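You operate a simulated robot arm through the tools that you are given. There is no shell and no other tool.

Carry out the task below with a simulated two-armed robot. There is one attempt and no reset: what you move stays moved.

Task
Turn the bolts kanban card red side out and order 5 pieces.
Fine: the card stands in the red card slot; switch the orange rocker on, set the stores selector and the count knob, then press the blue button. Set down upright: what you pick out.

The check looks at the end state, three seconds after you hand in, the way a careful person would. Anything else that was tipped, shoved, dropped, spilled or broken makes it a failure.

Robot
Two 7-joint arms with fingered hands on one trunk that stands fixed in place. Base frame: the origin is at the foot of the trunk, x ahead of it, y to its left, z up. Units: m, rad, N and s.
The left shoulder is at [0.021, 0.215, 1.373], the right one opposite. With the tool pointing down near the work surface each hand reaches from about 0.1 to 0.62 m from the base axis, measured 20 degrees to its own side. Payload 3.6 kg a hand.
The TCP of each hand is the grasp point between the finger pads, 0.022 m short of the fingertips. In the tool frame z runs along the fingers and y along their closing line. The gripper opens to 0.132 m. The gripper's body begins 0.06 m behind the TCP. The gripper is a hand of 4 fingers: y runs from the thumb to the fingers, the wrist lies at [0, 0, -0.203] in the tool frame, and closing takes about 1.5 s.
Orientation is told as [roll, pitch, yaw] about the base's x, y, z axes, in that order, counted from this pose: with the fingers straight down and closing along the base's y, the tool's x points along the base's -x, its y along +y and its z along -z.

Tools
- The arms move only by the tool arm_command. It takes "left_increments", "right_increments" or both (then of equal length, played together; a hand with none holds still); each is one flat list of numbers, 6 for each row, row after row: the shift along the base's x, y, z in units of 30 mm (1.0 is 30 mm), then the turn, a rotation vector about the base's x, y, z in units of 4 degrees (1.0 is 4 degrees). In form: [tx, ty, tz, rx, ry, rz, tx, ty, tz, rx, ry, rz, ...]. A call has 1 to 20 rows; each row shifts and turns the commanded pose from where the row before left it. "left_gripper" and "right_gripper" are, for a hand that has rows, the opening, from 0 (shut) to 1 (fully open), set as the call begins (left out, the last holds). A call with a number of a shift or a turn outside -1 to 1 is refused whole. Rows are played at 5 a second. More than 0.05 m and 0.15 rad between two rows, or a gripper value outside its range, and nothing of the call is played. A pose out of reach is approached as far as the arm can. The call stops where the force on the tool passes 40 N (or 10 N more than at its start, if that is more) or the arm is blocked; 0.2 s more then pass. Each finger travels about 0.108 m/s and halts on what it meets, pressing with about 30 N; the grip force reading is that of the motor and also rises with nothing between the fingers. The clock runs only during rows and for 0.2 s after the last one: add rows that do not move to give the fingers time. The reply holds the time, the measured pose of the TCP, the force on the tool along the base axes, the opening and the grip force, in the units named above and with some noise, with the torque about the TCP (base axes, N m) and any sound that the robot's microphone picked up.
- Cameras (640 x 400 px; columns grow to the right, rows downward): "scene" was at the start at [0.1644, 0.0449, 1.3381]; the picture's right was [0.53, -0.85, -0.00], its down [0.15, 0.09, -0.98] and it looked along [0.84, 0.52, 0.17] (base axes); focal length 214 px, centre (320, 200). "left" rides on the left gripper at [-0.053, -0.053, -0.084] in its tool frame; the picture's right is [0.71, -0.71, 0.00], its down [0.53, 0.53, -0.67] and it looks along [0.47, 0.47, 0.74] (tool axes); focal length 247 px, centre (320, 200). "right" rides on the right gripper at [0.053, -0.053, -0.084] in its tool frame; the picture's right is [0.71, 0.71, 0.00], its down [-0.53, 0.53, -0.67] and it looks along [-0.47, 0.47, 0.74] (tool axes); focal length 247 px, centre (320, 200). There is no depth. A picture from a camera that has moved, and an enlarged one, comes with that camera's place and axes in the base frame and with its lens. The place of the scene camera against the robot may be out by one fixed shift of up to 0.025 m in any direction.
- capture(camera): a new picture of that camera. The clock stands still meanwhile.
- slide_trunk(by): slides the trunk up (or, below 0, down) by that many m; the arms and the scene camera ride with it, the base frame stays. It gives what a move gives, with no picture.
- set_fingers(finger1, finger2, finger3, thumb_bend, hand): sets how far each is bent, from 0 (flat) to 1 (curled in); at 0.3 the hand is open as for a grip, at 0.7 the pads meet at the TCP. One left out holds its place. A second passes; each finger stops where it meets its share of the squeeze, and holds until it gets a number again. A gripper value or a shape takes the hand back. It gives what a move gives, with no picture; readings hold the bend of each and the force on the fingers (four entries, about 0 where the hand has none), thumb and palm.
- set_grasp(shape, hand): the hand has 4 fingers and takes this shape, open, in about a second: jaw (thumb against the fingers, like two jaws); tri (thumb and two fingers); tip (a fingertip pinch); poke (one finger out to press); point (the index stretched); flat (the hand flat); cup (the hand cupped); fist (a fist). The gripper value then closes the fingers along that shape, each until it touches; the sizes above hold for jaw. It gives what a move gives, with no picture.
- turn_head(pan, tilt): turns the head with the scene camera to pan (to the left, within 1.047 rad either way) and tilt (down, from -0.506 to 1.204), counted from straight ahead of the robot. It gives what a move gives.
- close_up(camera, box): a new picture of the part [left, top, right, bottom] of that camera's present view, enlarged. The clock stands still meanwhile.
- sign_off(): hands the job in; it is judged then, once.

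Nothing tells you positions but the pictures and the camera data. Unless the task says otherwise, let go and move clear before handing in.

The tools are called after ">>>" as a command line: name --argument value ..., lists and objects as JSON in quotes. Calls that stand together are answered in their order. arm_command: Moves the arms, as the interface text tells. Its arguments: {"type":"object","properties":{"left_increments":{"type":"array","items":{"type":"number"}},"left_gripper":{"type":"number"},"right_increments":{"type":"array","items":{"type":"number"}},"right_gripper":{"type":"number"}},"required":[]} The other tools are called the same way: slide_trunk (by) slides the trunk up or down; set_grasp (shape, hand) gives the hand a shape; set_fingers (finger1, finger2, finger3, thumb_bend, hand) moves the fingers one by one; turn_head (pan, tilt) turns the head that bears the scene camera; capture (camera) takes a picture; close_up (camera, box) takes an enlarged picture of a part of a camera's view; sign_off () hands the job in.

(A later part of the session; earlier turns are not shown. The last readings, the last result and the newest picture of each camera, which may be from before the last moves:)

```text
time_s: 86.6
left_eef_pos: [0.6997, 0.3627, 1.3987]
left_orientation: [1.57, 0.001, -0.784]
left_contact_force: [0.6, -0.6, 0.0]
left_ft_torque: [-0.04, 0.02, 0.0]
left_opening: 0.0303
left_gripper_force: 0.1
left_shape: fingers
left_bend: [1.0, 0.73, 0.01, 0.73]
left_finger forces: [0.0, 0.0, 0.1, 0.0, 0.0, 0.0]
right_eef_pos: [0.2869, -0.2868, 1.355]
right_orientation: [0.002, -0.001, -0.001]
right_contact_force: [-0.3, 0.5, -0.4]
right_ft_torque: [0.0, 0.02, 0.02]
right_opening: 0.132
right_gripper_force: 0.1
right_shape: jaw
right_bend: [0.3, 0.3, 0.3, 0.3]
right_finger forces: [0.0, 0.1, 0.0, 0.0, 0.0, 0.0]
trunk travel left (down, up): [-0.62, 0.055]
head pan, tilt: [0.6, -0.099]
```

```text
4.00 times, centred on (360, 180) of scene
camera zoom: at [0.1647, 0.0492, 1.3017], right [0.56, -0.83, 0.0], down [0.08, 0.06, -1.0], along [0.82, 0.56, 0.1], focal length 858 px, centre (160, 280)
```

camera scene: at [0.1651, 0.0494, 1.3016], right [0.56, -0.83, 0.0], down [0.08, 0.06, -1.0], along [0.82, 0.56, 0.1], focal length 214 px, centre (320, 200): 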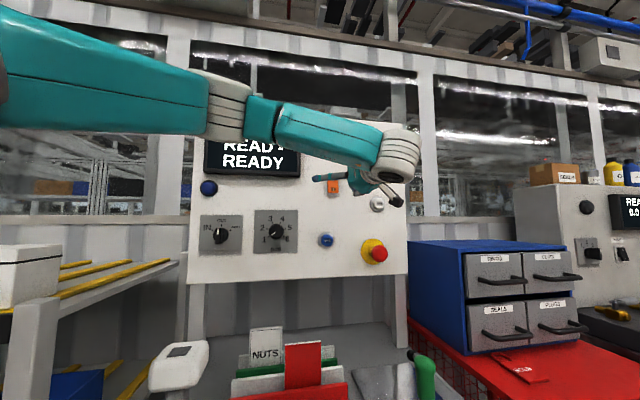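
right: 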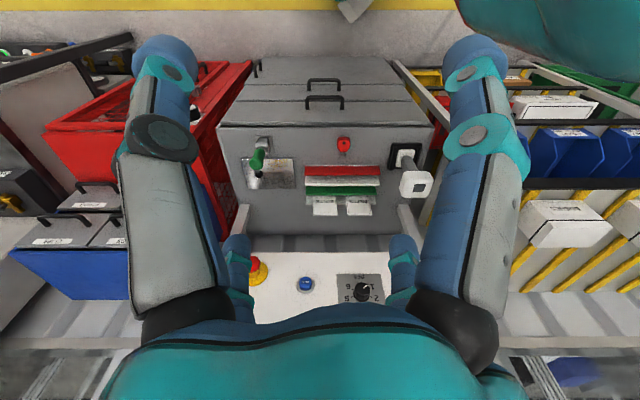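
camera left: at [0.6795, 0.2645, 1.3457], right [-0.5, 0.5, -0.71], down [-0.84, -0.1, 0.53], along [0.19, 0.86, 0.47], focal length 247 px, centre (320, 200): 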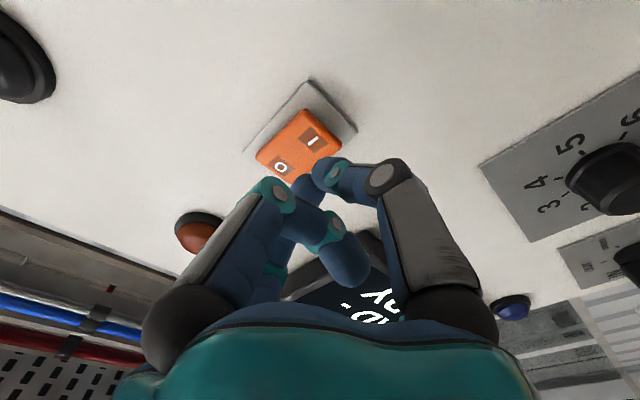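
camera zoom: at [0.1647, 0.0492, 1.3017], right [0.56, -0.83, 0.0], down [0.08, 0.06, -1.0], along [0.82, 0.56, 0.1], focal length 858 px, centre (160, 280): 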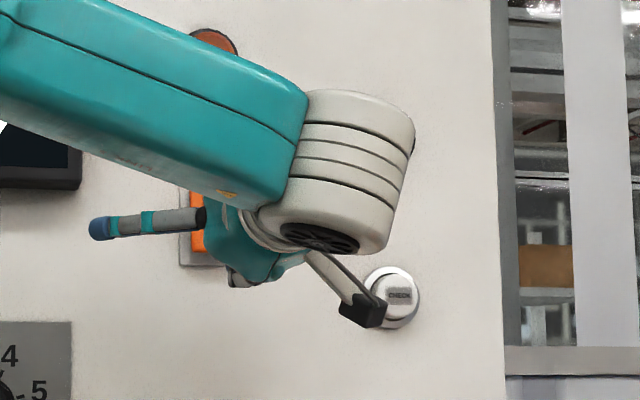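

Triangulation puts the "I" pad at n≈0.815; the fingertip is now ~4 cm short. I advance to just before contact and then press in small steps.

>>> arm_command --left_increments '[0.4, 0.4, 0.03, 0, 0, 0, 0.4, 0.4, 0, 0, 0, 0, 0, 0, 0, 0, 0, 0]'

>>> arm_command --left_increments '[0.1, 0.1, 0, 0, 0, 0, 0.1, 0.1, 0, 0, 0, 0, 0.1, 0.1, 0, 0, 0, 0]'

>>> capture --camera "left"

```text
time_s: 87.4
left_eef_pos: [0.7257, 0.3867, 1.4004]
left_orientation: [1.571, 0.001, -0.785]
left_contact_force: [0.7, -0.2, -0.1]
left_ft_torque: [-0.01, -0.02, -0.03]
left_opening: 0.0305
left_gripper_force: 0.0
left_shape: fingers
left_bend: [1.0, 0.73, 0.01, 0.73]
left_finger forces: [0.0, 0.1, 0.1, 0.0, 0.0, 0.0]
right_eef_pos: [0.2887, -0.2874, 1.3559]
right_orientation: [0.001, 0.001, 0.001]
right_contact_force: [-0.1, 0.1, -0.1]
right_ft_torque: [0.0, -0.02, 0.01]
right_opening: 0.1318
right_gripper_force: 0.0
right_shape: jaw
right_bend: [0.3, 0.3, 0.3, 0.3]
right_finger forces: [0.0, 0.0, 0.1, 0.0, 0.0, 0.0]
trunk travel left (down, up): [-0.62, 0.055]
head pan, tilt: [0.6, -0.099]
```

```text
time_s: 88.2
left_eef_pos: [0.7327, 0.3937, 1.4014]
left_orientation: [1.571, 0.0, -0.787]
left_contact_force: [-0.9, -0.6, -0.4]
left_ft_torque: [0.0, 0.0, 0.0]
left_opening: 0.0303
left_gripper_force: 0.1
left_shape: fingers
left_bend: [1.0, 0.74, 0.01, 0.73]
left_finger forces: [0.1, 0.1, 0.0, 0.0, 0.1, 0.0]
right_eef_pos: [0.2883, -0.2876, 1.3558]
right_orientation: [0.002, 0.001, -0.001]
right_contact_force: [-0.6, -0.1, -0.1]
right_ft_torque: [0.03, -0.02, 0.0]
right_opening: 0.1321
right_gripper_force: 0.1
right_shape: jaw
right_bend: [0.3, 0.3, 0.3, 0.3]
right_finger forces: [0.0, 0.1, 0.0, 0.1, 0.1, 0.1]
trunk travel left (down, up): [-0.62, 0.055]
head pan, tilt: [0.6, -0.099]
```

```text
taken
camera left: at [0.7123, 0.2955, 1.3473], right [-0.5, 0.5, -0.71], down [-0.84, -0.1, 0.53], along [0.19, 0.86, 0.47], focal length 247 px, centre (320, 200)
```

left: 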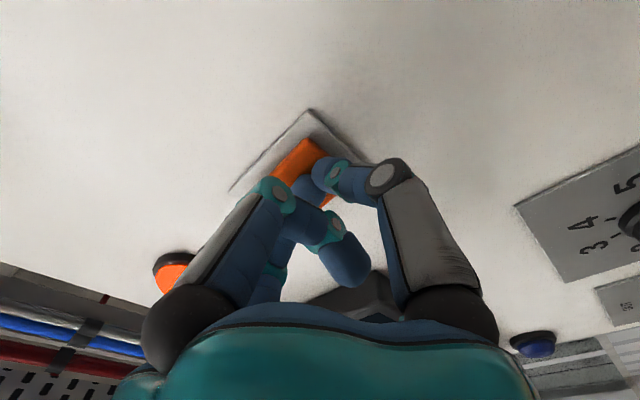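

The orange lamp seems to have lit up. I zoom in to confirm the rocker state.

>>> close_up --camera "left" --box '[120, 80, 400, 300]'

>>> close_up --camera "scene" --box '[190, 100, 440, 280]'

```text
1.82 times, centred on (260, 190) of left
camera zoom: at [0.7123, 0.2955, 1.3473], right [-0.5, 0.5, -0.71], down [-0.84, -0.1, 0.53], along [0.19, 0.86, 0.47], focal length 449 px, centre (429, 218)
```

zoom: 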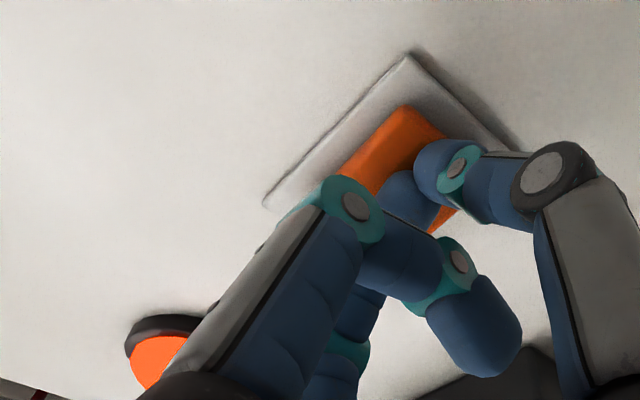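

```text
2.22 times, centred on (315, 190) of scene
camera zoom: at [0.1646, 0.049, 1.3017], right [0.56, -0.83, 0.0], down [0.08, 0.06, -1.0], along [0.82, 0.56, 0.1], focal length 477 px, centre (331, 222)
```

zoom: 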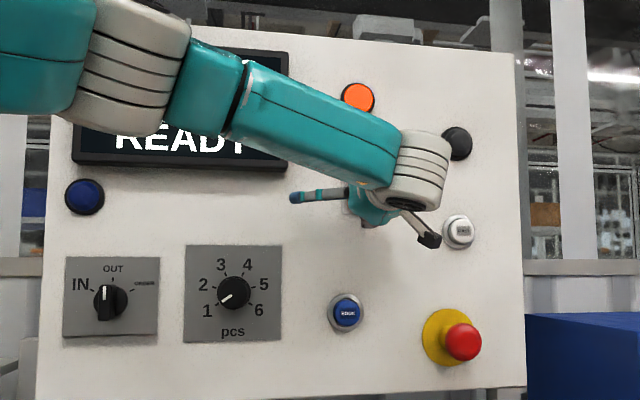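

The orange lamp is lit, so the rocker is on. I back off and verify that it stays on.

>>> arm_command --left_increments '[-0.5, -0.5, 0, 0, 0, 0, -0.8, -0.8, 0, 0, 0, 0, -0.8, -0.8, 0, 0, 0, 0, -0.8, -0.8, 0, 0, 0, 0, -0.5, -0.5, 0, 0, 0, 0, 0, 0, 0, 0, 0, 0]'

>>> close_up --camera "left" --box '[160, 20, 440, 220]'

>>> capture --camera "scene"

```text
time_s: 89.6
left_eef_pos: [0.6304, 0.2919, 1.4001]
left_orientation: [1.57, -0.001, -0.786]
left_contact_force: [0.1, 0.4, 0.7]
left_ft_torque: [0.05, 0.01, 0.03]
left_opening: 0.0306
left_gripper_force: 0.0
left_shape: fingers
left_bend: [1.0, 0.73, 0.01, 0.73]
left_finger forces: [0.1, 0.1, 0.0, 0.0, 0.1, 0.1]
right_eef_pos: [0.2884, -0.2854, 1.3552]
right_orientation: [0.001, 0.001, -0.003]
right_contact_force: [-0.2, -0.3, -0.2]
right_ft_torque: [-0.03, 0.0, 0.02]
right_opening: 0.132
right_gripper_force: 0.0
right_shape: jaw
right_bend: [0.3, 0.3, 0.3, 0.3]
right_finger forces: [0.0, 0.0, 0.0, 0.0, 0.0, 0.0]
trunk travel left (down, up): [-0.62, 0.055]
head pan, tilt: [0.6, -0.099]
```

```text
2.00 times, centred on (300, 120) of left
camera zoom: at [0.6098, 0.1938, 1.3464], right [-0.5, 0.5, -0.71], down [-0.84, -0.1, 0.53], along [0.19, 0.86, 0.47], focal length 494 px, centre (360, 360)
```

zoom: 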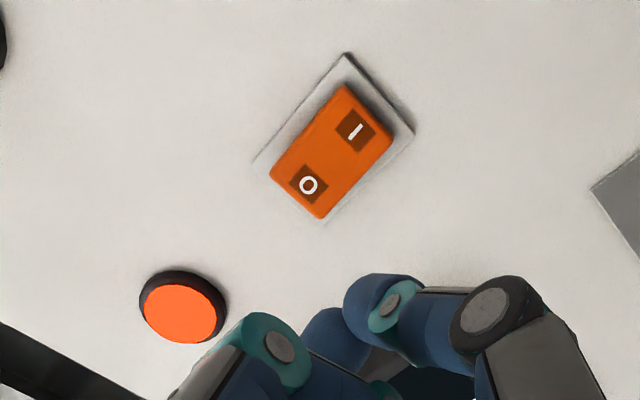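

```text
taken
camera scene: at [0.1653, 0.0495, 1.3016], right [0.56, -0.83, 0.0], down [0.08, 0.06, -1.0], along [0.82, 0.56, 0.1], focal length 214 px, centre (320, 200)
```

scene: 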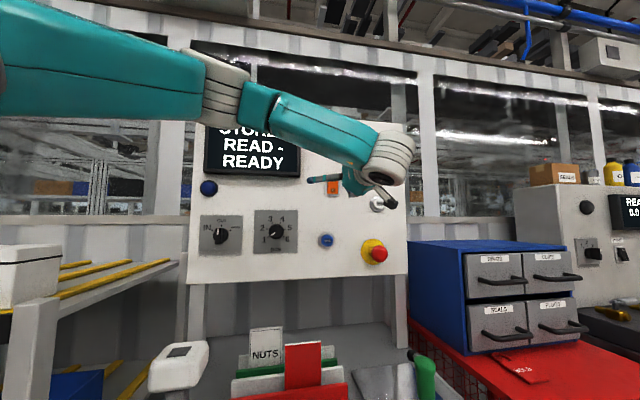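

The rocker stays on with the lamp lit. Next is the stores selector (needs OUT → ORDER, 60° clockwise); I move in front of it while rolling the hand −90° so the pinch closes across its bar.

>>> arm_command --left_increments '[-0.517, 0.365, -0.271, -0.994, -0.994, 0, -0.517, 0.365, -0.271, -0.994, -0.994, 0, -0.517, 0.365, -0.271, -0.994, -0.994, 0, -0.517, 0.365, -0.271, -0.994, -0.994, 0, -0.517, 0.365, -0.271, -0.994, -0.994, 0, -0.517, 0.365, -0.271, -0.994, -0.994, 0, -0.517, 0.365, -0.271, -0.994, -0.994, 0, -0.517, 0.365, -0.271, -0.994, -0.994, 0]'

>>> capture --camera "scene"

```text
time_s: 91.4
left_eef_pos: [0.506, 0.3795, 1.3364]
left_orientation: [1.57, -0.79, -0.788]
left_contact_force: [-0.9, 0.3, 0.8]
left_ft_torque: [0.04, 0.01, 0.01]
left_opening: 0.0305
left_gripper_force: 0.0
left_shape: fingers
left_bend: [1.0, 0.73, 0.01, 0.73]
left_finger forces: [0.0, 0.0, 0.0, 0.1, 0.0, 0.0]
right_eef_pos: [0.2873, -0.2866, 1.3565]
right_orientation: [0.002, 0.002, -0.002]
right_contact_force: [-0.5, 0.7, 0.8]
right_ft_torque: [-0.04, 0.01, 0.02]
right_opening: 0.1322
right_gripper_force: 0.0
right_shape: jaw
right_bend: [0.3, 0.3, 0.3, 0.3]
right_finger forces: [0.0, 0.0, 0.0, 0.0, 0.0, 0.1]
trunk travel left (down, up): [-0.62, 0.055]
head pan, tilt: [0.6, -0.099]
```

```text
taken
camera scene: at [0.1646, 0.0494, 1.3017], right [0.56, -0.83, 0.0], down [0.08, 0.06, -1.0], along [0.82, 0.56, 0.1], focal length 214 px, centre (320, 200)
```

scene: 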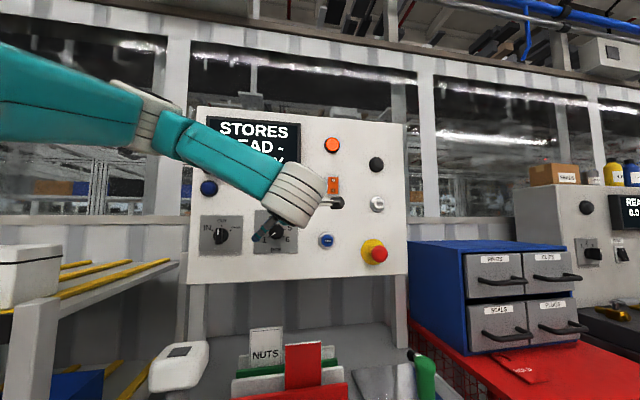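

The move is clear so far. I continue to the position in front of the selector.

>>> arm_command --left_increments '[-0.517, 0.365, -0.271, -0.994, -0.994, 0, -0.517, 0.365, -0.271, -0.994, -0.994, 0, -0.517, 0.365, -0.271, -0.994, -0.994, 0, -0.517, 0.365, -0.271, -0.994, -0.994, 0, -0.517, 0.365, -0.271, -0.994, -0.994, 0, -0.517, 0.365, -0.271, -0.994, -0.994, 0, -0.517, 0.365, -0.271, -0.994, -0.994, 0, -0.517, 0.365, -0.271, -0.994, -0.994, 0]'

>>> capture --camera "scene"

>>> capture --camera "left"

```text
time_s: 93.2
left_eef_pos: [0.4079, 0.4529, 1.2805]
left_orientation: [-0.35, -1.566, 1.14]
left_contact_force: [0.3, -0.1, 0.9]
left_ft_torque: [0.0, 0.02, 0.0]
left_opening: 0.0302
left_gripper_force: 0.2
left_shape: fingers
left_bend: [1.0, 0.73, 0.01, 0.73]
left_finger forces: [0.0, 0.0, 0.0, 0.0, 0.0, 0.0]
left hand out of reach, approached as far as the arm can: row 7, 8
right_eef_pos: [0.2885, -0.287, 1.3555]
right_orientation: [0.002, 0.001, -0.001]
right_contact_force: [-0.4, 0.1, -0.1]
right_ft_torque: [0.01, -0.01, 0.01]
right_opening: 0.132
right_gripper_force: 0.0
right_shape: jaw
right_bend: [0.3, 0.3, 0.3, 0.3]
right_finger forces: [0.0, 0.0, 0.0, 0.0, 0.0, 0.0]
trunk travel left (down, up): [-0.62, 0.055]
head pan, tilt: [0.6, -0.099]
```

```text
taken
camera scene: at [0.1652, 0.049, 1.3017], right [0.56, -0.83, 0.0], down [0.08, 0.06, -1.0], along [0.82, 0.56, 0.1], focal length 214 px, centre (320, 200)
```

scene: 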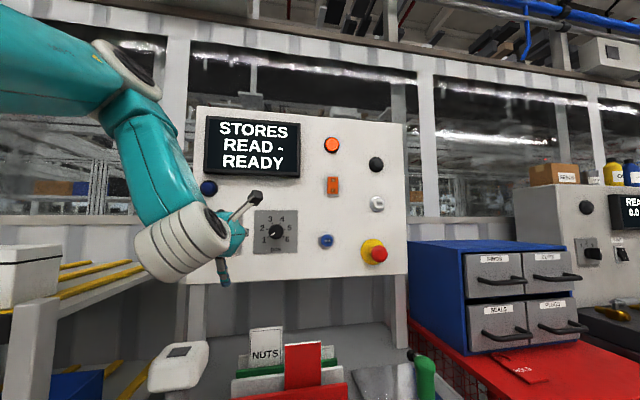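

```text
taken
camera left: at [0.3877, 0.3553, 1.3332], right [0.5, -0.5, -0.71], down [-0.85, -0.11, -0.52], along [0.19, 0.86, -0.48], focal length 247 px, centre (320, 200)
```

left: 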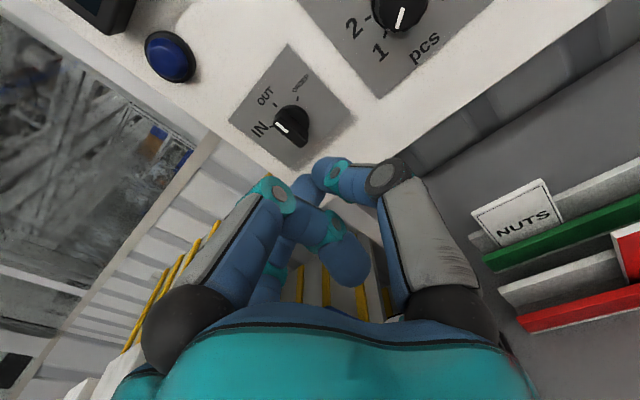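

I see the selector clearly in the left camera. I take a close-up to locate its bar.

>>> close_up --camera "left" --box '[200, 20, 440, 200]'

>>> close_up --camera "left" --box '[230, 60, 350, 160]'

```text
2.22 times, centred on (320, 110) of left
camera zoom: at [0.3877, 0.3553, 1.3332], right [0.5, -0.5, -0.71], down [-0.85, -0.11, -0.52], along [0.19, 0.86, -0.48], focal length 549 px, centre (320, 400)
```

zoom: 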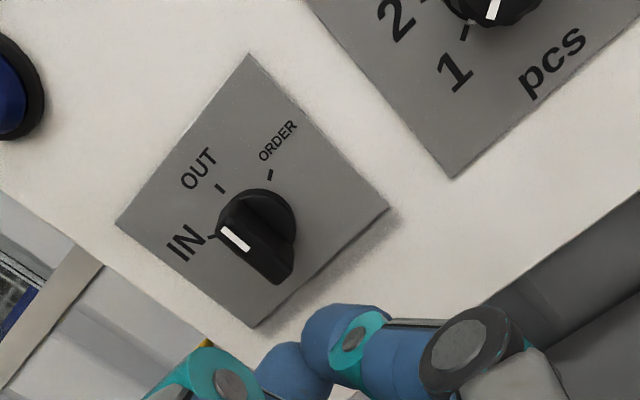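

```text
4.00 times, centred on (290, 110) of left
camera zoom: at [0.3877, 0.3553, 1.3332], right [0.5, -0.5, -0.71], down [-0.85, -0.11, -0.52], along [0.19, 0.86, -0.48], focal length 988 px, centre (440, 560)
```

zoom: 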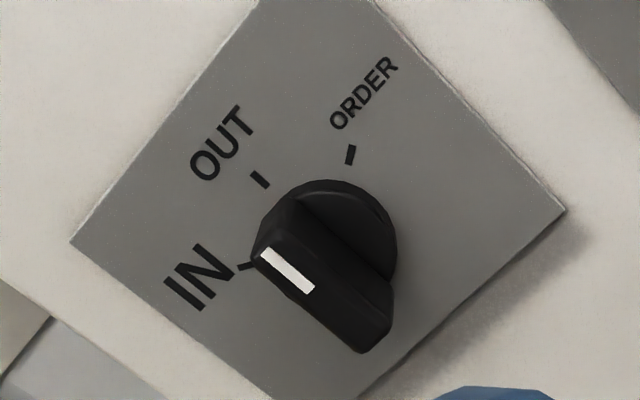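

The selector bar is vertical (at OUT), centred about u=0.098, z=1.268, its front at n≈0.78. I open the pinch and move in line with it, stopping short for another look.

>>> set_fingers --hand "left" --finger1 0.0 --finger3 0.0 --finger2 0.45 --thumb_bend 0.45

>>> arm_command --left_increments '[0.155, 0.92, -0.104, 0, 0, 0, 0.155, 0.92, -0.104, 0, 0, 0, 0.155, 0.92, -0.104, 0, 0, 0, 0.155, 0.92, -0.104, 0, 0, 0, 0, 0, 0, 0, 0, 0]'

>>> capture --camera "left"

>>> capture --camera "scene"

```text
time_s: 94.2
left_eef_pos: [0.4065, 0.454, 1.2801]
left_orientation: [-0.033, -1.565, 0.823]
left_contact_force: [0.8, -0.7, -0.8]
left_ft_torque: [-0.04, 0.03, 0.02]
left_opening: 0.0963
left_gripper_force: 0.0
left_shape: fingers
left_bend: [0.01, 0.45, 0.01, 0.45]
left_finger forces: [0.0, 0.0, 0.1, 0.0, 0.0, 0.0]
right_eef_pos: [0.2874, -0.287, 1.3551]
right_orientation: [0.004, -0.001, -0.002]
right_contact_force: [0.3, -0.5, 0.5]
right_ft_torque: [-0.04, -0.01, 0.03]
right_opening: 0.132
right_gripper_force: 0.0
right_shape: jaw
right_bend: [0.3, 0.3, 0.3, 0.3]
right_finger forces: [0.0, 0.0, 0.0, 0.1, 0.0, 0.0]
trunk travel left (down, up): [-0.62, 0.055]
head pan, tilt: [0.6, -0.099]
```

```text
time_s: 95.4
left_eef_pos: [0.4483, 0.4672, 1.2756]
left_orientation: [-0.066, -1.568, 0.857]
left_contact_force: [0.2, 0.5, 0.4]
left_ft_torque: [-0.03, -0.04, -0.01]
left_opening: 0.0963
left_gripper_force: 0.0
left_shape: fingers
left_bend: [0.01, 0.45, 0.01, 0.45]
left_finger forces: [0.0, 0.1, 0.0, 0.0, 0.1, 0.1]
left hand out of reach, approached as far as the arm can: row 1, 2, 3, 4
right_eef_pos: [0.2889, -0.2868, 1.3552]
right_orientation: [0.0, -0.002, -0.001]
right_contact_force: [0.1, 0.4, -1.2]
right_ft_torque: [-0.01, 0.02, 0.01]
right_opening: 0.132
right_gripper_force: 0.1
right_shape: jaw
right_bend: [0.3, 0.3, 0.3, 0.3]
right_finger forces: [0.0, 0.0, 0.0, 0.0, 0.0, 0.1]
trunk travel left (down, up): [-0.62, 0.055]
head pan, tilt: [0.6, -0.099]
```

```text
taken
camera left: at [0.4279, 0.3703, 1.3293], right [0.5, -0.5, -0.71], down [-0.84, -0.11, -0.52], along [0.19, 0.86, -0.47], focal length 247 px, centre (320, 200)
```

left: 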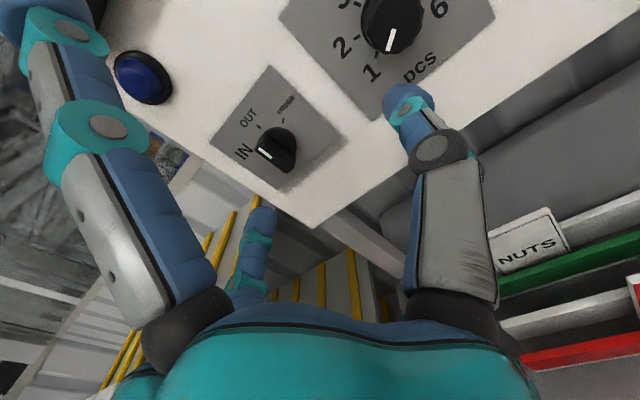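

```text
taken
camera scene: at [0.1647, 0.0493, 1.3017], right [0.56, -0.83, 0.0], down [0.08, 0.06, -1.0], along [0.82, 0.56, 0.1], focal length 214 px, centre (320, 200)
```

scene: 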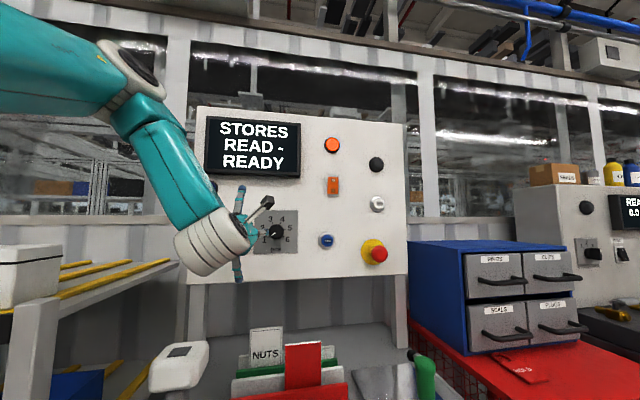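

The arm got stuck near its inner limit. I try moving straight toward the panel first to leave that limit, then sideways.

>>> arm_command --left_increments '[0.5, 0.5, 0, 0, 0, 0, 0.5, 0.5, 0, 0, 0, 0]'

>>> arm_command --left_increments '[-0.35, 0.35, 0, 0, 0, 0, -0.35, 0.35, 0, 0, 0, 0]'

```text
time_s: 96.0
left_eef_pos: [0.4843, 0.4856, 1.2777]
left_orientation: [-0.124, -1.565, 0.916]
left_contact_force: [-0.4, -0.1, -0.3]
left_ft_torque: [0.02, -0.03, -0.01]
left_opening: 0.0964
left_gripper_force: 0.0
left_shape: fingers
left_bend: [0.01, 0.45, 0.01, 0.45]
left_finger forces: [0.0, 0.0, 0.0, 0.0, 0.0, 0.1]
left hand out of reach, approached as far as the arm can: row 1, 2
right_eef_pos: [0.2891, -0.2851, 1.3557]
right_orientation: [0.003, 0.0, -0.001]
right_contact_force: [0.1, 0.7, 0.2]
right_ft_torque: [-0.01, -0.01, 0.0]
right_opening: 0.1319
right_gripper_force: 0.0
right_shape: jaw
right_bend: [0.3, 0.3, 0.3, 0.3]
right_finger forces: [0.1, 0.0, 0.0, 0.0, 0.0, 0.0]
trunk travel left (down, up): [-0.62, 0.055]
head pan, tilt: [0.6, -0.099]
```

```text
time_s: 96.6
left_eef_pos: [0.4778, 0.4832, 1.2798]
left_orientation: [-0.108, -1.569, 0.899]
left_contact_force: [0.4, -0.1, 0.1]
left_ft_torque: [-0.03, 0.0, 0.03]
left_opening: 0.0964
left_gripper_force: 0.0
left_shape: fingers
left_bend: [0.01, 0.45, 0.01, 0.45]
left_finger forces: [0.0, 0.0, 0.0, 0.0, 0.0, 0.1]
left hand out of reach, approached as far as the arm can: row 1, 2
right_eef_pos: [0.2874, -0.2866, 1.3547]
right_orientation: [0.002, -0.001, 0.0]
right_contact_force: [0.1, 0.7, 0.1]
right_ft_torque: [-0.02, 0.02, 0.03]
right_opening: 0.1317
right_gripper_force: 0.1
right_shape: jaw
right_bend: [0.3, 0.3, 0.3, 0.3]
right_finger forces: [0.0, 0.0, 0.0, 0.1, 0.1, 0.1]
trunk travel left (down, up): [-0.62, 0.055]
head pan, tilt: [0.6, -0.099]
```

Roll −90° hits a joint limit here. I roll back to 0° and will instead pinch the bar with the two side fingers (finger1/finger3), which oppose each other horizontally at roll 0.

>>> arm_command --left_increments '[0, 0, 0, 0.994, 0.994, 0, 0, 0, 0, 0.994, 0.994, 0, 0, 0, 0, 0.994, 0.994, 0, 0, 0, 0, 0.994, 0.994, 0, 0, 0, 0, 0.994, 0.994, 0, 0, 0, 0, 0.994, 0.994, 0, 0, 0, 0, 0.994, 0.994, 0, 0, 0, 0, 0.994, 0.994, 0]'

>>> arm_command --left_increments '[0, 0, 0, 0.994, 0.994, 0, 0, 0, 0, 0.994, 0.994, 0, 0, 0, 0, 0.994, 0.994, 0, 0, 0, 0, 0.994, 0.994, 0, 0, 0, 0, 0.994, 0.994, 0, 0, 0, 0, 0.994, 0.994, 0, 0, 0, 0, 0.994, 0.994, 0, 0, 0, 0, 0.994, 0.994, 0]'

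>>> arm_command --left_increments '[-0.35, 0.35, 0, 0, 0, 0, -0.35, 0.35, 0, 0, 0, 0, -0.35, 0.35, 0, 0, 0, 0, -0.35, 0.35, 0, 0, 0, 0]'

```text
time_s: 98.4
left_eef_pos: [0.4786, 0.4803, 1.2792]
left_orientation: [1.569, -0.784, -0.78]
left_contact_force: [-0.3, 0.5, -0.8]
left_ft_torque: [0.01, 0.01, -0.01]
left_opening: 0.0965
left_gripper_force: 0.1
left_shape: fingers
left_bend: [0.01, 0.45, 0.01, 0.45]
left_finger forces: [0.0, 0.0, 0.0, 0.1, 0.0, 0.0]
right_eef_pos: [0.2886, -0.2877, 1.3545]
right_orientation: [0.001, -0.001, -0.001]
right_contact_force: [0.4, 0.1, 0.4]
right_ft_torque: [-0.02, 0.01, -0.02]
right_opening: 0.132
right_gripper_force: 0.1
right_shape: jaw
right_bend: [0.3, 0.3, 0.3, 0.3]
right_finger forces: [0.0, 0.1, 0.1, 0.0, 0.1, 0.1]
trunk travel left (down, up): [-0.62, 0.055]
head pan, tilt: [0.6, -0.099]
```

```text
time_s: 100.2
left_eef_pos: [0.478, 0.4806, 1.28]
left_orientation: [1.569, 0.004, -0.782]
left_contact_force: [0.0, 0.4, -0.7]
left_ft_torque: [-0.02, 0.01, 0.02]
left_opening: 0.0964
left_gripper_force: 0.0
left_shape: fingers
left_bend: [0.01, 0.45, 0.01, 0.45]
left_finger forces: [0.0, 0.1, 0.1, 0.0, 0.0, 0.0]
right_eef_pos: [0.288, -0.287, 1.3566]
right_orientation: [0.003, 0.001, -0.002]
right_contact_force: [0.0, -0.3, 0.2]
right_ft_torque: [0.02, -0.02, -0.04]
right_opening: 0.1319
right_gripper_force: 0.0
right_shape: jaw
right_bend: [0.3, 0.3, 0.3, 0.3]
right_finger forces: [0.0, 0.1, 0.0, 0.0, 0.1, 0.0]
trunk travel left (down, up): [-0.62, 0.055]
head pan, tilt: [0.6, -0.099]
```

```text
time_s: 101.2
left_eef_pos: [0.4592, 0.4746, 1.2862]
left_orientation: [1.566, 0.002, -0.781]
left_contact_force: [0.0, -0.1, 0.2]
left_ft_torque: [-0.01, -0.01, -0.03]
left_opening: 0.0966
left_gripper_force: 0.0
left_shape: fingers
left_bend: [0.01, 0.45, 0.01, 0.45]
left_finger forces: [0.0, 0.1, 0.0, 0.1, 0.0, 0.0]
left hand out of reach, approached as far as the arm can: row 1, 2, 3, 4
right_eef_pos: [0.288, -0.2866, 1.3561]
right_orientation: [0.001, 0.001, -0.001]
right_contact_force: [0.0, -0.3, -0.6]
right_ft_torque: [0.02, 0.04, 0.01]
right_opening: 0.132
right_gripper_force: 0.1
right_shape: jaw
right_bend: [0.3, 0.3, 0.3, 0.3]
right_finger forces: [0.1, 0.0, 0.1, 0.1, 0.1, 0.0]
trunk travel left (down, up): [-0.62, 0.055]
head pan, tilt: [0.6, -0.099]
```

The limit depends on position rather than roll: it looks like the wrist's bearing from the left shoulder is capped for this pointing direction. I test whether turning the tool's heading or position frees it, staying clear of the panel.

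>>> arm_command --left_increments '[-0.5, -0.5, 0, 0, 0, 1, -0.5, -0.5, 0, 0, 0, 1, 0, 0, 0, 0, 0, 1, 0, 0, 0, 0, 0, 1, 0, 0, 0, 0, 0, 1]'

>>> arm_command --left_increments '[0, 0.5, 0, 0, 0, 0, 0, 0.5, 0, 0, 0, 0, 0, 0.5, 0, 0, 0, 0]'

>>> capture --camera "scene"

```text
time_s: 102.4
left_eef_pos: [0.4285, 0.4448, 1.2852]
left_orientation: [1.571, 0.001, -0.437]
left_contact_force: [0.0, 0.3, -0.6]
left_ft_torque: [0.0, 0.01, 0.03]
left_opening: 0.096
left_gripper_force: 0.0
left_shape: fingers
left_bend: [0.01, 0.45, 0.01, 0.45]
left_finger forces: [0.0, 0.1, 0.0, 0.0, 0.0, 0.0]
right_eef_pos: [0.2891, -0.287, 1.3543]
right_orientation: [0.002, -0.002, -0.002]
right_contact_force: [0.8, -0.5, -0.5]
right_ft_torque: [-0.02, -0.04, -0.01]
right_opening: 0.1319
right_gripper_force: 0.0
right_shape: jaw
right_bend: [0.3, 0.3, 0.3, 0.3]
right_finger forces: [0.1, 0.1, 0.1, 0.0, 0.0, 0.1]
trunk travel left (down, up): [-0.62, 0.055]
head pan, tilt: [0.6, -0.099]
```

```text
time_s: 103.2
left_eef_pos: [0.4299, 0.4899, 1.2861]
left_orientation: [1.571, 0.0, -0.435]
left_contact_force: [0.2, 0.5, -0.2]
left_ft_torque: [0.0, 0.02, -0.01]
left_opening: 0.0965
left_gripper_force: 0.1
left_shape: fingers
left_bend: [0.01, 0.45, 0.01, 0.45]
left_finger forces: [0.0, 0.0, 0.0, 0.1, 0.0, 0.0]
right_eef_pos: [0.288, -0.2869, 1.355]
right_orientation: [0.001, -0.001, -0.002]
right_contact_force: [0.1, -0.2, 0.6]
right_ft_torque: [0.0, -0.01, 0.01]
right_opening: 0.1318
right_gripper_force: 0.0
right_shape: jaw
right_bend: [0.3, 0.3, 0.3, 0.3]
right_finger forces: [0.0, 0.1, 0.0, 0.0, 0.0, 0.0]
trunk travel left (down, up): [-0.62, 0.055]
head pan, tilt: [0.6, -0.099]
```

```text
taken
camera scene: at [0.1647, 0.05, 1.3017], right [0.56, -0.83, 0.0], down [0.08, 0.06, -1.0], along [0.82, 0.56, 0.1], focal length 214 px, centre (320, 200)
```

scene: 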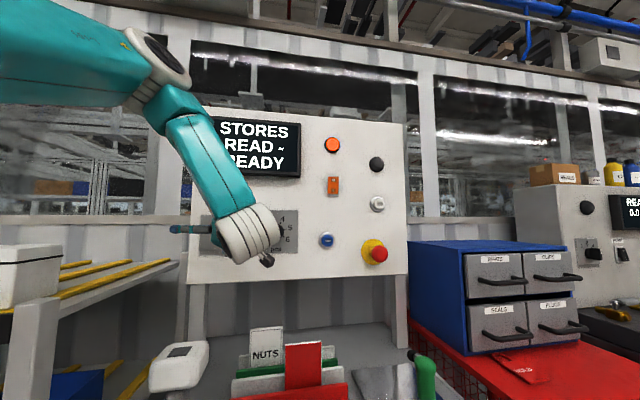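

Turning the heading to 65° freed it. I keep probing leftward at this heading to find what's reachable.

>>> arm_command --left_increments '[0, 0.6, 0, 0, 0, 0, 0, 0.6, 0, 0, 0, 0, 0, 0.6, 0, 0, 0, 0]'

>>> capture --camera "left"

```text
time_s: 104.0
left_eef_pos: [0.4274, 0.545, 1.2854]
left_orientation: [1.571, 0.001, -0.437]
left_contact_force: [-0.2, -0.4, -0.6]
left_ft_torque: [0.01, 0.0, 0.0]
left_opening: 0.0964
left_gripper_force: 0.1
left_shape: fingers
left_bend: [0.01, 0.45, 0.01, 0.45]
left_finger forces: [0.0, 0.1, 0.1, 0.0, 0.0, 0.1]
right_eef_pos: [0.289, -0.2851, 1.3568]
right_orientation: [0.003, 0.0, -0.003]
right_contact_force: [0.2, -0.7, 0.6]
right_ft_torque: [0.0, 0.04, 0.01]
right_opening: 0.1318
right_gripper_force: 0.0
right_shape: jaw
right_bend: [0.3, 0.3, 0.3, 0.3]
right_finger forces: [0.0, 0.0, 0.1, 0.1, 0.1, 0.0]
trunk travel left (down, up): [-0.62, 0.055]
head pan, tilt: [0.6, -0.099]
```

```text
taken
camera left: at [0.4423, 0.4455, 1.2321], right [-0.64, 0.3, -0.71], down [-0.76, -0.38, 0.53], along [-0.11, 0.87, 0.47], focal length 247 px, centre (320, 200)
```

left: 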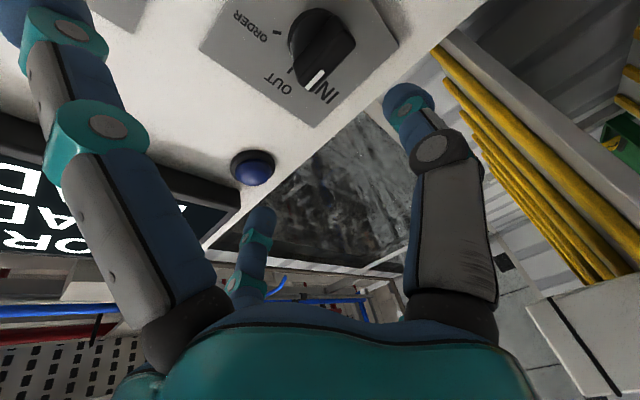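

Heading 65° reaches further left. Rather than pinching, I can push the top of the selector bar to the right with the fingertip. I look closer to locate the bar precisely.

>>> close_up --camera "left" --box '[180, 0, 420, 150]'

```text
2.67 times, centred on (300, 75) of left
camera zoom: at [0.4423, 0.4455, 1.2321], right [-0.64, 0.3, -0.71], down [-0.76, -0.38, 0.53], along [-0.11, 0.87, 0.47], focal length 659 px, centre (373, 533)
```

zoom: 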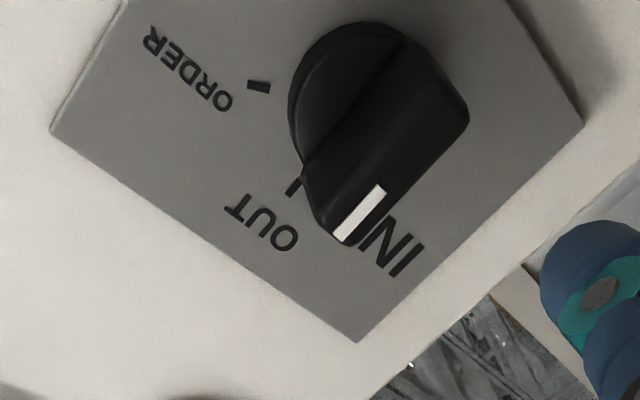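

The selector axis is at about u=0.1015, z=1.261, with bar front at n≈0.795 and bar top at z≈1.285. I form the pressing shape and move to the left side of the bar's upper end, still in front of it.

>>> set_fingers --hand "left" --finger1 1.0 --finger3 0.0 --finger2 0.5 --thumb_bend 0.5

>>> set_fingers --hand "left" --finger2 0.75 --thumb_bend 0.75

>>> arm_command --left_increments '[0.06, 0.76, -0.1, 0, 0, 0, 0.06, 0.76, -0.1, 0, 0, 0, 0.06, 0.76, -0.1, 0, 0, 0, 0, 0, 0, 0, 0, 0]'

>>> capture --camera "left"

>>> capture --camera "scene"

```text
time_s: 105.0
left_eef_pos: [0.4282, 0.5441, 1.2859]
left_orientation: [1.571, 0.001, -0.437]
left_contact_force: [1.4, -0.7, -0.8]
left_ft_torque: [-0.01, 0.03, 0.03]
left_opening: 0.0515
left_gripper_force: 0.1
left_shape: fingers
left_bend: [1.0, 0.5, 0.01, 0.5]
left_finger forces: [0.0, 0.0, 0.1, 0.1, 0.1, 0.0]
right_eef_pos: [0.2892, -0.2865, 1.3559]
right_orientation: [0.001, 0.0, -0.003]
right_contact_force: [0.1, 0.1, -0.2]
right_ft_torque: [0.0, -0.02, 0.0]
right_opening: 0.1317
right_gripper_force: 0.0
right_shape: jaw
right_bend: [0.3, 0.3, 0.3, 0.3]
right_finger forces: [0.0, 0.1, 0.1, 0.0, 0.0, 0.0]
trunk travel left (down, up): [-0.62, 0.055]
head pan, tilt: [0.6, -0.099]
```

```text
time_s: 106.0
left_eef_pos: [0.4283, 0.5435, 1.2859]
left_orientation: [1.57, 0.001, -0.437]
left_contact_force: [-0.4, 0.6, 0.0]
left_ft_torque: [-0.02, -0.02, 0.0]
left_opening: 0.0305
left_gripper_force: 0.0
left_shape: fingers
left_bend: [1.0, 0.73, 0.01, 0.73]
left_finger forces: [0.0, 0.1, 0.0, 0.1, 0.1, 0.0]
right_eef_pos: [0.2887, -0.286, 1.3559]
right_orientation: [0.002, 0.0, -0.001]
right_contact_force: [0.2, -0.8, -0.5]
right_ft_torque: [0.0, -0.04, -0.02]
right_opening: 0.132
right_gripper_force: 0.0
right_shape: jaw
right_bend: [0.3, 0.3, 0.3, 0.3]
right_finger forces: [0.0, 0.1, 0.0, 0.0, 0.1, 0.0]
trunk travel left (down, up): [-0.62, 0.055]
head pan, tilt: [0.6, -0.099]
```

```text
time_s: 107.0
left_eef_pos: [0.4344, 0.6106, 1.2771]
left_orientation: [1.571, 0.002, -0.436]
left_contact_force: [-0.2, 0.0, 0.0]
left_ft_torque: [0.03, 0.01, 0.0]
left_opening: 0.0306
left_gripper_force: 0.0
left_shape: fingers
left_bend: [1.0, 0.73, 0.01, 0.73]
left_finger forces: [0.0, 0.2, 0.1, 0.0, 0.0, 0.0]
right_eef_pos: [0.2884, -0.288, 1.3553]
right_orientation: [0.001, -0.001, -0.002]
right_contact_force: [-0.1, -0.4, 0.0]
right_ft_torque: [0.02, 0.0, 0.0]
right_opening: 0.1318
right_gripper_force: 0.1
right_shape: jaw
right_bend: [0.3, 0.3, 0.3, 0.3]
right_finger forces: [0.1, 0.0, 0.0, 0.1, 0.0, 0.1]
trunk travel left (down, up): [-0.62, 0.055]
head pan, tilt: [0.6, -0.099]
```

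```text
taken
camera left: at [0.4485, 0.512, 1.2239], right [-0.64, 0.3, -0.71], down [-0.76, -0.38, 0.53], along [-0.11, 0.87, 0.47], focal length 247 px, centre (320, 200)
```

left: 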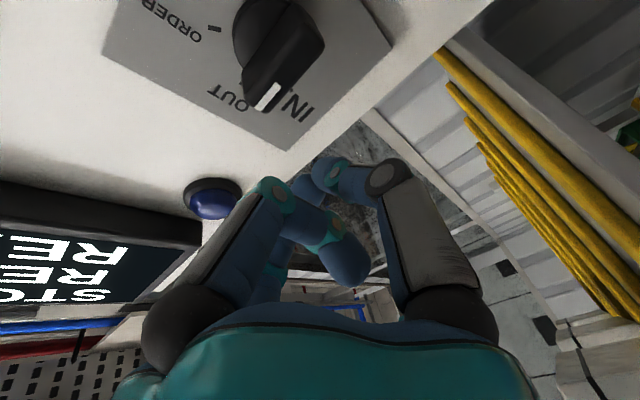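

```text
taken
camera scene: at [0.165, 0.0488, 1.3017], right [0.56, -0.83, 0.0], down [0.08, 0.06, -1.0], along [0.82, 0.56, 0.1], focal length 214 px, centre (320, 200)
```

scene: 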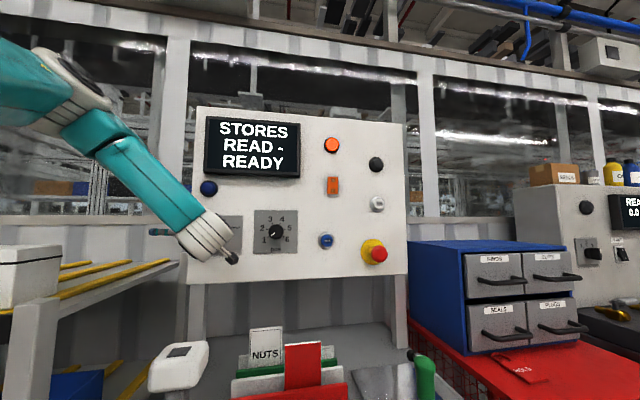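

The bar's white mark triangulates to (u=0.099, z=1.272, n=0.791). I advance so the fingertip is beside the bar's left face, about 1.2 cm deep.

>>> arm_command --left_increments '[0.5, 0.57, -0.02, 0, 0, 0, 0.45, 0.52, -0.02, 0, 0, 0, 0, 0, 0, 0, 0, 0]'

>>> capture --camera "left"

>>> close_up --camera "scene" --box '[180, 170, 320, 280]'

```text
time_s: 107.8
left_eef_pos: [0.4641, 0.6448, 1.2751]
left_orientation: [1.572, 0.002, -0.437]
left_contact_force: [-0.3, -0.1, -0.5]
left_ft_torque: [0.03, 0.01, 0.04]
left_opening: 0.0306
left_gripper_force: 0.1
left_shape: fingers
left_bend: [1.0, 0.73, 0.01, 0.73]
left_finger forces: [0.0, 0.0, 0.0, 0.1, 0.0, 0.1]
right_eef_pos: [0.2875, -0.2859, 1.3564]
right_orientation: [0.001, -0.001, -0.003]
right_contact_force: [0.1, -0.2, -0.1]
right_ft_torque: [0.02, 0.0, 0.03]
right_opening: 0.1318
right_gripper_force: 0.0
right_shape: jaw
right_bend: [0.3, 0.3, 0.3, 0.3]
right_finger forces: [0.0, 0.0, 0.1, 0.0, 0.1, 0.1]
trunk travel left (down, up): [-0.62, 0.055]
head pan, tilt: [0.6, -0.099]
```

```text
taken
camera left: at [0.4778, 0.5447, 1.2223], right [-0.64, 0.3, -0.71], down [-0.76, -0.38, 0.53], along [-0.11, 0.87, 0.47], focal length 247 px, centre (320, 200)
```

left: 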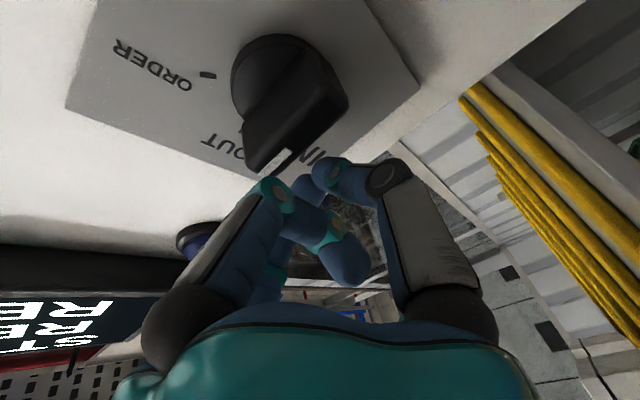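

```text
3.64 times, centred on (250, 225) of scene
camera zoom: at [0.1646, 0.0494, 1.3017], right [0.56, -0.83, 0.0], down [0.08, 0.06, -1.0], along [0.82, 0.56, 0.1], focal length 780 px, centre (574, 109)
```

zoom: 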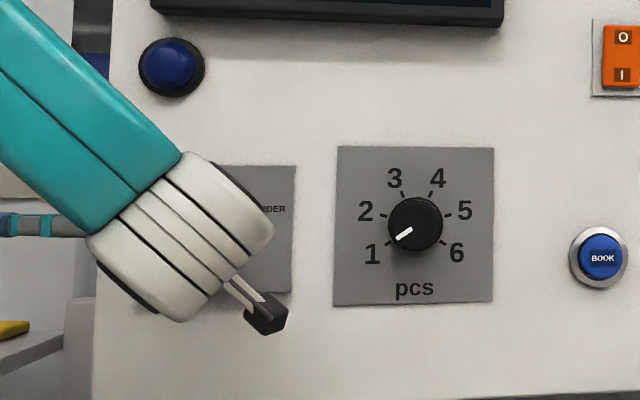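

The fingertip is beside the bar's upper left side. I push it to the right along a small arc, first part.

>>> arm_command --left_increments '[0.283, -0.283, 0, 0, 0, 0, 0.1226, -0.1226, 0.12, 0, 0, 0, 0.1226, -0.1226, 0.12, 0, 0, 0]'

>>> capture --camera "left"

```text
time_s: 108.6
left_eef_pos: [0.4785, 0.6296, 1.2828]
left_orientation: [1.571, 0.002, -0.435]
left_contact_force: [-3.1, 1.5, -0.3]
left_ft_torque: [0.03, 0.06, -0.02]
left_opening: 0.0306
left_gripper_force: 0.1
left_shape: fingers
left_bend: [1.0, 0.73, 0.01, 0.73]
left_finger forces: [0.1, 0.1, 0.1, 0.1, 0.0, 0.0]
right_eef_pos: [0.2875, -0.2859, 1.3567]
right_orientation: [0.001, 0.0, -0.002]
right_contact_force: [-0.4, 0.8, -0.3]
right_ft_torque: [0.0, 0.01, -0.06]
right_opening: 0.132
right_gripper_force: 0.2
right_shape: jaw
right_bend: [0.3, 0.3, 0.3, 0.3]
right_finger forces: [0.1, 0.1, 0.0, 0.0, 0.0, 0.0]
trunk travel left (down, up): [-0.62, 0.055]
head pan, tilt: [0.6, -0.099]
```

```text
taken
camera left: at [0.492, 0.53, 1.229], right [-0.64, 0.3, -0.71], down [-0.76, -0.39, 0.53], along [-0.12, 0.87, 0.47], focal length 247 px, centre (320, 200)
```

left: 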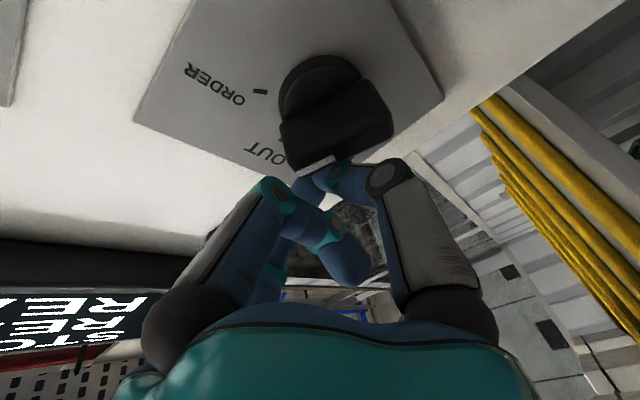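

The bar is turning clockwise. I continue the arc push toward ORDER.

>>> arm_command --left_increments '[0.158, -0.158, 0.06, 0, 0, 0, 0.158, -0.158, 0.06, 0, 0, 0]'

>>> capture --camera "left"

```text
time_s: 109.2
left_eef_pos: [0.4867, 0.6194, 1.2866]
left_orientation: [1.573, -0.001, -0.436]
left_contact_force: [-6.6, -0.7, 3.4]
left_ft_torque: [0.01, 0.07, 0.03]
left_opening: 0.0295
left_gripper_force: 6.1
left_shape: fingers
left_bend: [1.0, 0.73, 0.01, 0.73]
left_finger forces: [0.1, 0.1, 0.0, 0.0, 12.7, 0.0]
right_eef_pos: [0.2867, -0.2876, 1.3551]
right_orientation: [0.002, -0.004, -0.002]
right_contact_force: [0.4, -0.5, -0.4]
right_ft_torque: [0.0, -0.01, -0.02]
right_opening: 0.1319
right_gripper_force: 0.0
right_shape: jaw
right_bend: [0.3, 0.3, 0.3, 0.3]
right_finger forces: [0.0, 0.0, 0.1, 0.0, 0.0, 0.0]
trunk travel left (down, up): [-0.62, 0.055]
head pan, tilt: [0.6, -0.099]
```

```text
taken
camera left: at [0.5013, 0.5196, 1.2335], right [-0.64, 0.3, -0.71], down [-0.76, -0.38, 0.52], along [-0.11, 0.87, 0.47], focal length 247 px, centre (320, 200)
```

left: 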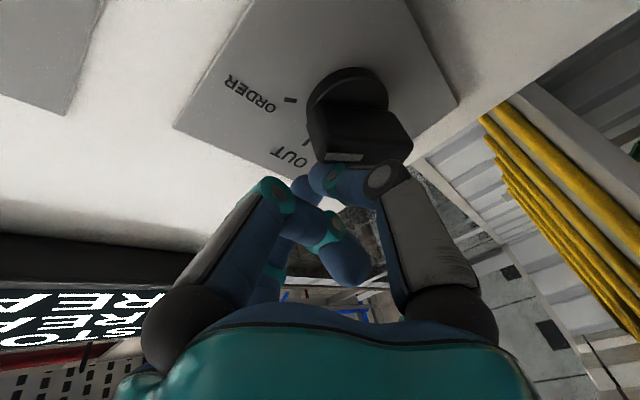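

>>> close_up --camera "left" --box '[200, 40, 440, 200]'

```text
2.50 times, centred on (320, 120) of left
camera zoom: at [0.5013, 0.5196, 1.2335], right [-0.64, 0.3, -0.71], down [-0.76, -0.38, 0.52], along [-0.11, 0.87, 0.47], focal length 617 px, centre (320, 400)
```

zoom: 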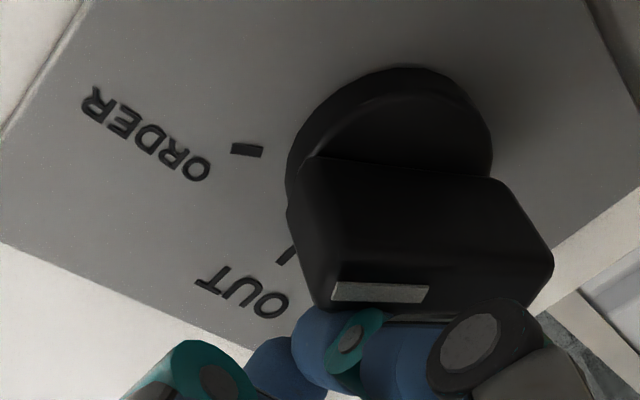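

The bar points nearly at ORDER. I push a few millimetres more to reach the detent, then back away and check.

>>> arm_command --left_increments '[0.09, -0.09, 0.03, 0, 0, 0, 0.09, -0.09, 0.02, 0, 0, 0]'

>>> close_up --camera "left" --box '[200, 40, 440, 200]'

```text
time_s: 109.8
left_eef_pos: [0.4918, 0.6149, 1.29]
left_orientation: [1.574, 0.001, -0.435]
left_contact_force: [-9.3, -0.4, 3.6]
left_ft_torque: [0.02, 0.13, 0.01]
left_opening: 0.0289
left_gripper_force: 7.6
left_shape: fingers
left_bend: [1.0, 0.73, 0.01, 0.74]
left_finger forces: [0.0, 0.0, 0.0, 0.1, 15.0, 0.1]
right_eef_pos: [0.2862, -0.2861, 1.3569]
right_orientation: [0.002, -0.003, -0.003]
right_contact_force: [-0.6, -0.7, 0.2]
right_ft_torque: [0.0, 0.0, -0.05]
right_opening: 0.1318
right_gripper_force: 0.0
right_shape: jaw
right_bend: [0.3, 0.3, 0.3, 0.3]
right_finger forces: [0.0, 0.0, 0.0, 0.1, 0.0, 0.1]
trunk travel left (down, up): [-0.62, 0.055]
head pan, tilt: [0.6, -0.099]
```

```text
2.50 times, centred on (320, 120) of left
camera zoom: at [0.5058, 0.5147, 1.236], right [-0.64, 0.3, -0.71], down [-0.76, -0.39, 0.52], along [-0.12, 0.87, 0.47], focal length 617 px, centre (320, 400)
```

zoom: 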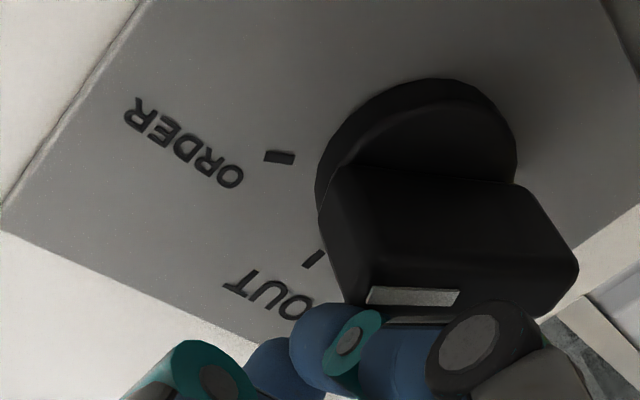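

It is now aligned with the ORDER tick. I release sideways and back off, then check the selector from the scene camera.

>>> arm_command --left_increments '[-0.15, 0.15, 0, 0, 0, 0, -0.6, -0.6, 0, 0, 0, 0, -0.8, -0.8, 0, 0, 0, 0, -0.8, -0.8, 0, 0, 0, 0, -0.8, -0.8, 0, 0, 0, 0]'

>>> close_up --camera "left" --box '[150, 0, 450, 190]'

>>> capture --camera "scene"

```text
time_s: 111.0
left_eef_pos: [0.4016, 0.5261, 1.2904]
left_orientation: [1.572, 0.001, -0.436]
left_contact_force: [0.4, -0.2, 0.1]
left_ft_torque: [-0.01, -0.01, 0.01]
left_opening: 0.0301
left_gripper_force: 0.0
left_shape: fingers
left_bend: [1.0, 0.73, 0.01, 0.73]
left_finger forces: [0.0, 0.0, 0.0, 0.1, 0.1, 0.1]
right_eef_pos: [0.2879, -0.2897, 1.355]
right_orientation: [0.005, 0.0, -0.002]
right_contact_force: [-0.3, -0.6, 0.3]
right_ft_torque: [0.02, 0.02, 0.02]
right_opening: 0.1319
right_gripper_force: 0.1
right_shape: jaw
right_bend: [0.3, 0.3, 0.3, 0.3]
right_finger forces: [0.1, 0.1, 0.0, 0.0, 0.1, 0.1]
trunk travel left (down, up): [-0.62, 0.055]
head pan, tilt: [0.6, -0.099]
```

```text
2.11 times, centred on (300, 95) of left
camera zoom: at [0.4146, 0.4272, 1.2363], right [-0.64, 0.3, -0.71], down [-0.76, -0.38, 0.53], along [-0.11, 0.87, 0.47], focal length 520 px, centre (362, 421)
```

zoom: 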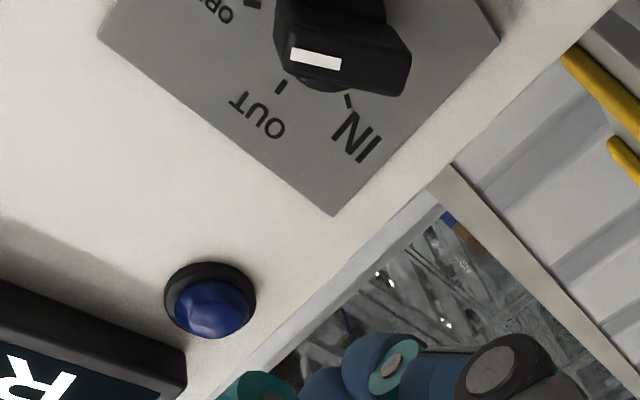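

```text
taken
camera scene: at [0.1654, 0.0461, 1.3018], right [0.56, -0.83, 0.0], down [0.08, 0.06, -0.99], along [0.82, 0.56, 0.1], focal length 214 px, centre (320, 200)
```

scene: 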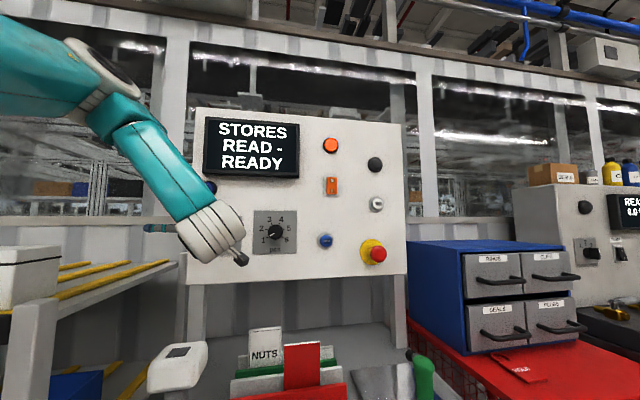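

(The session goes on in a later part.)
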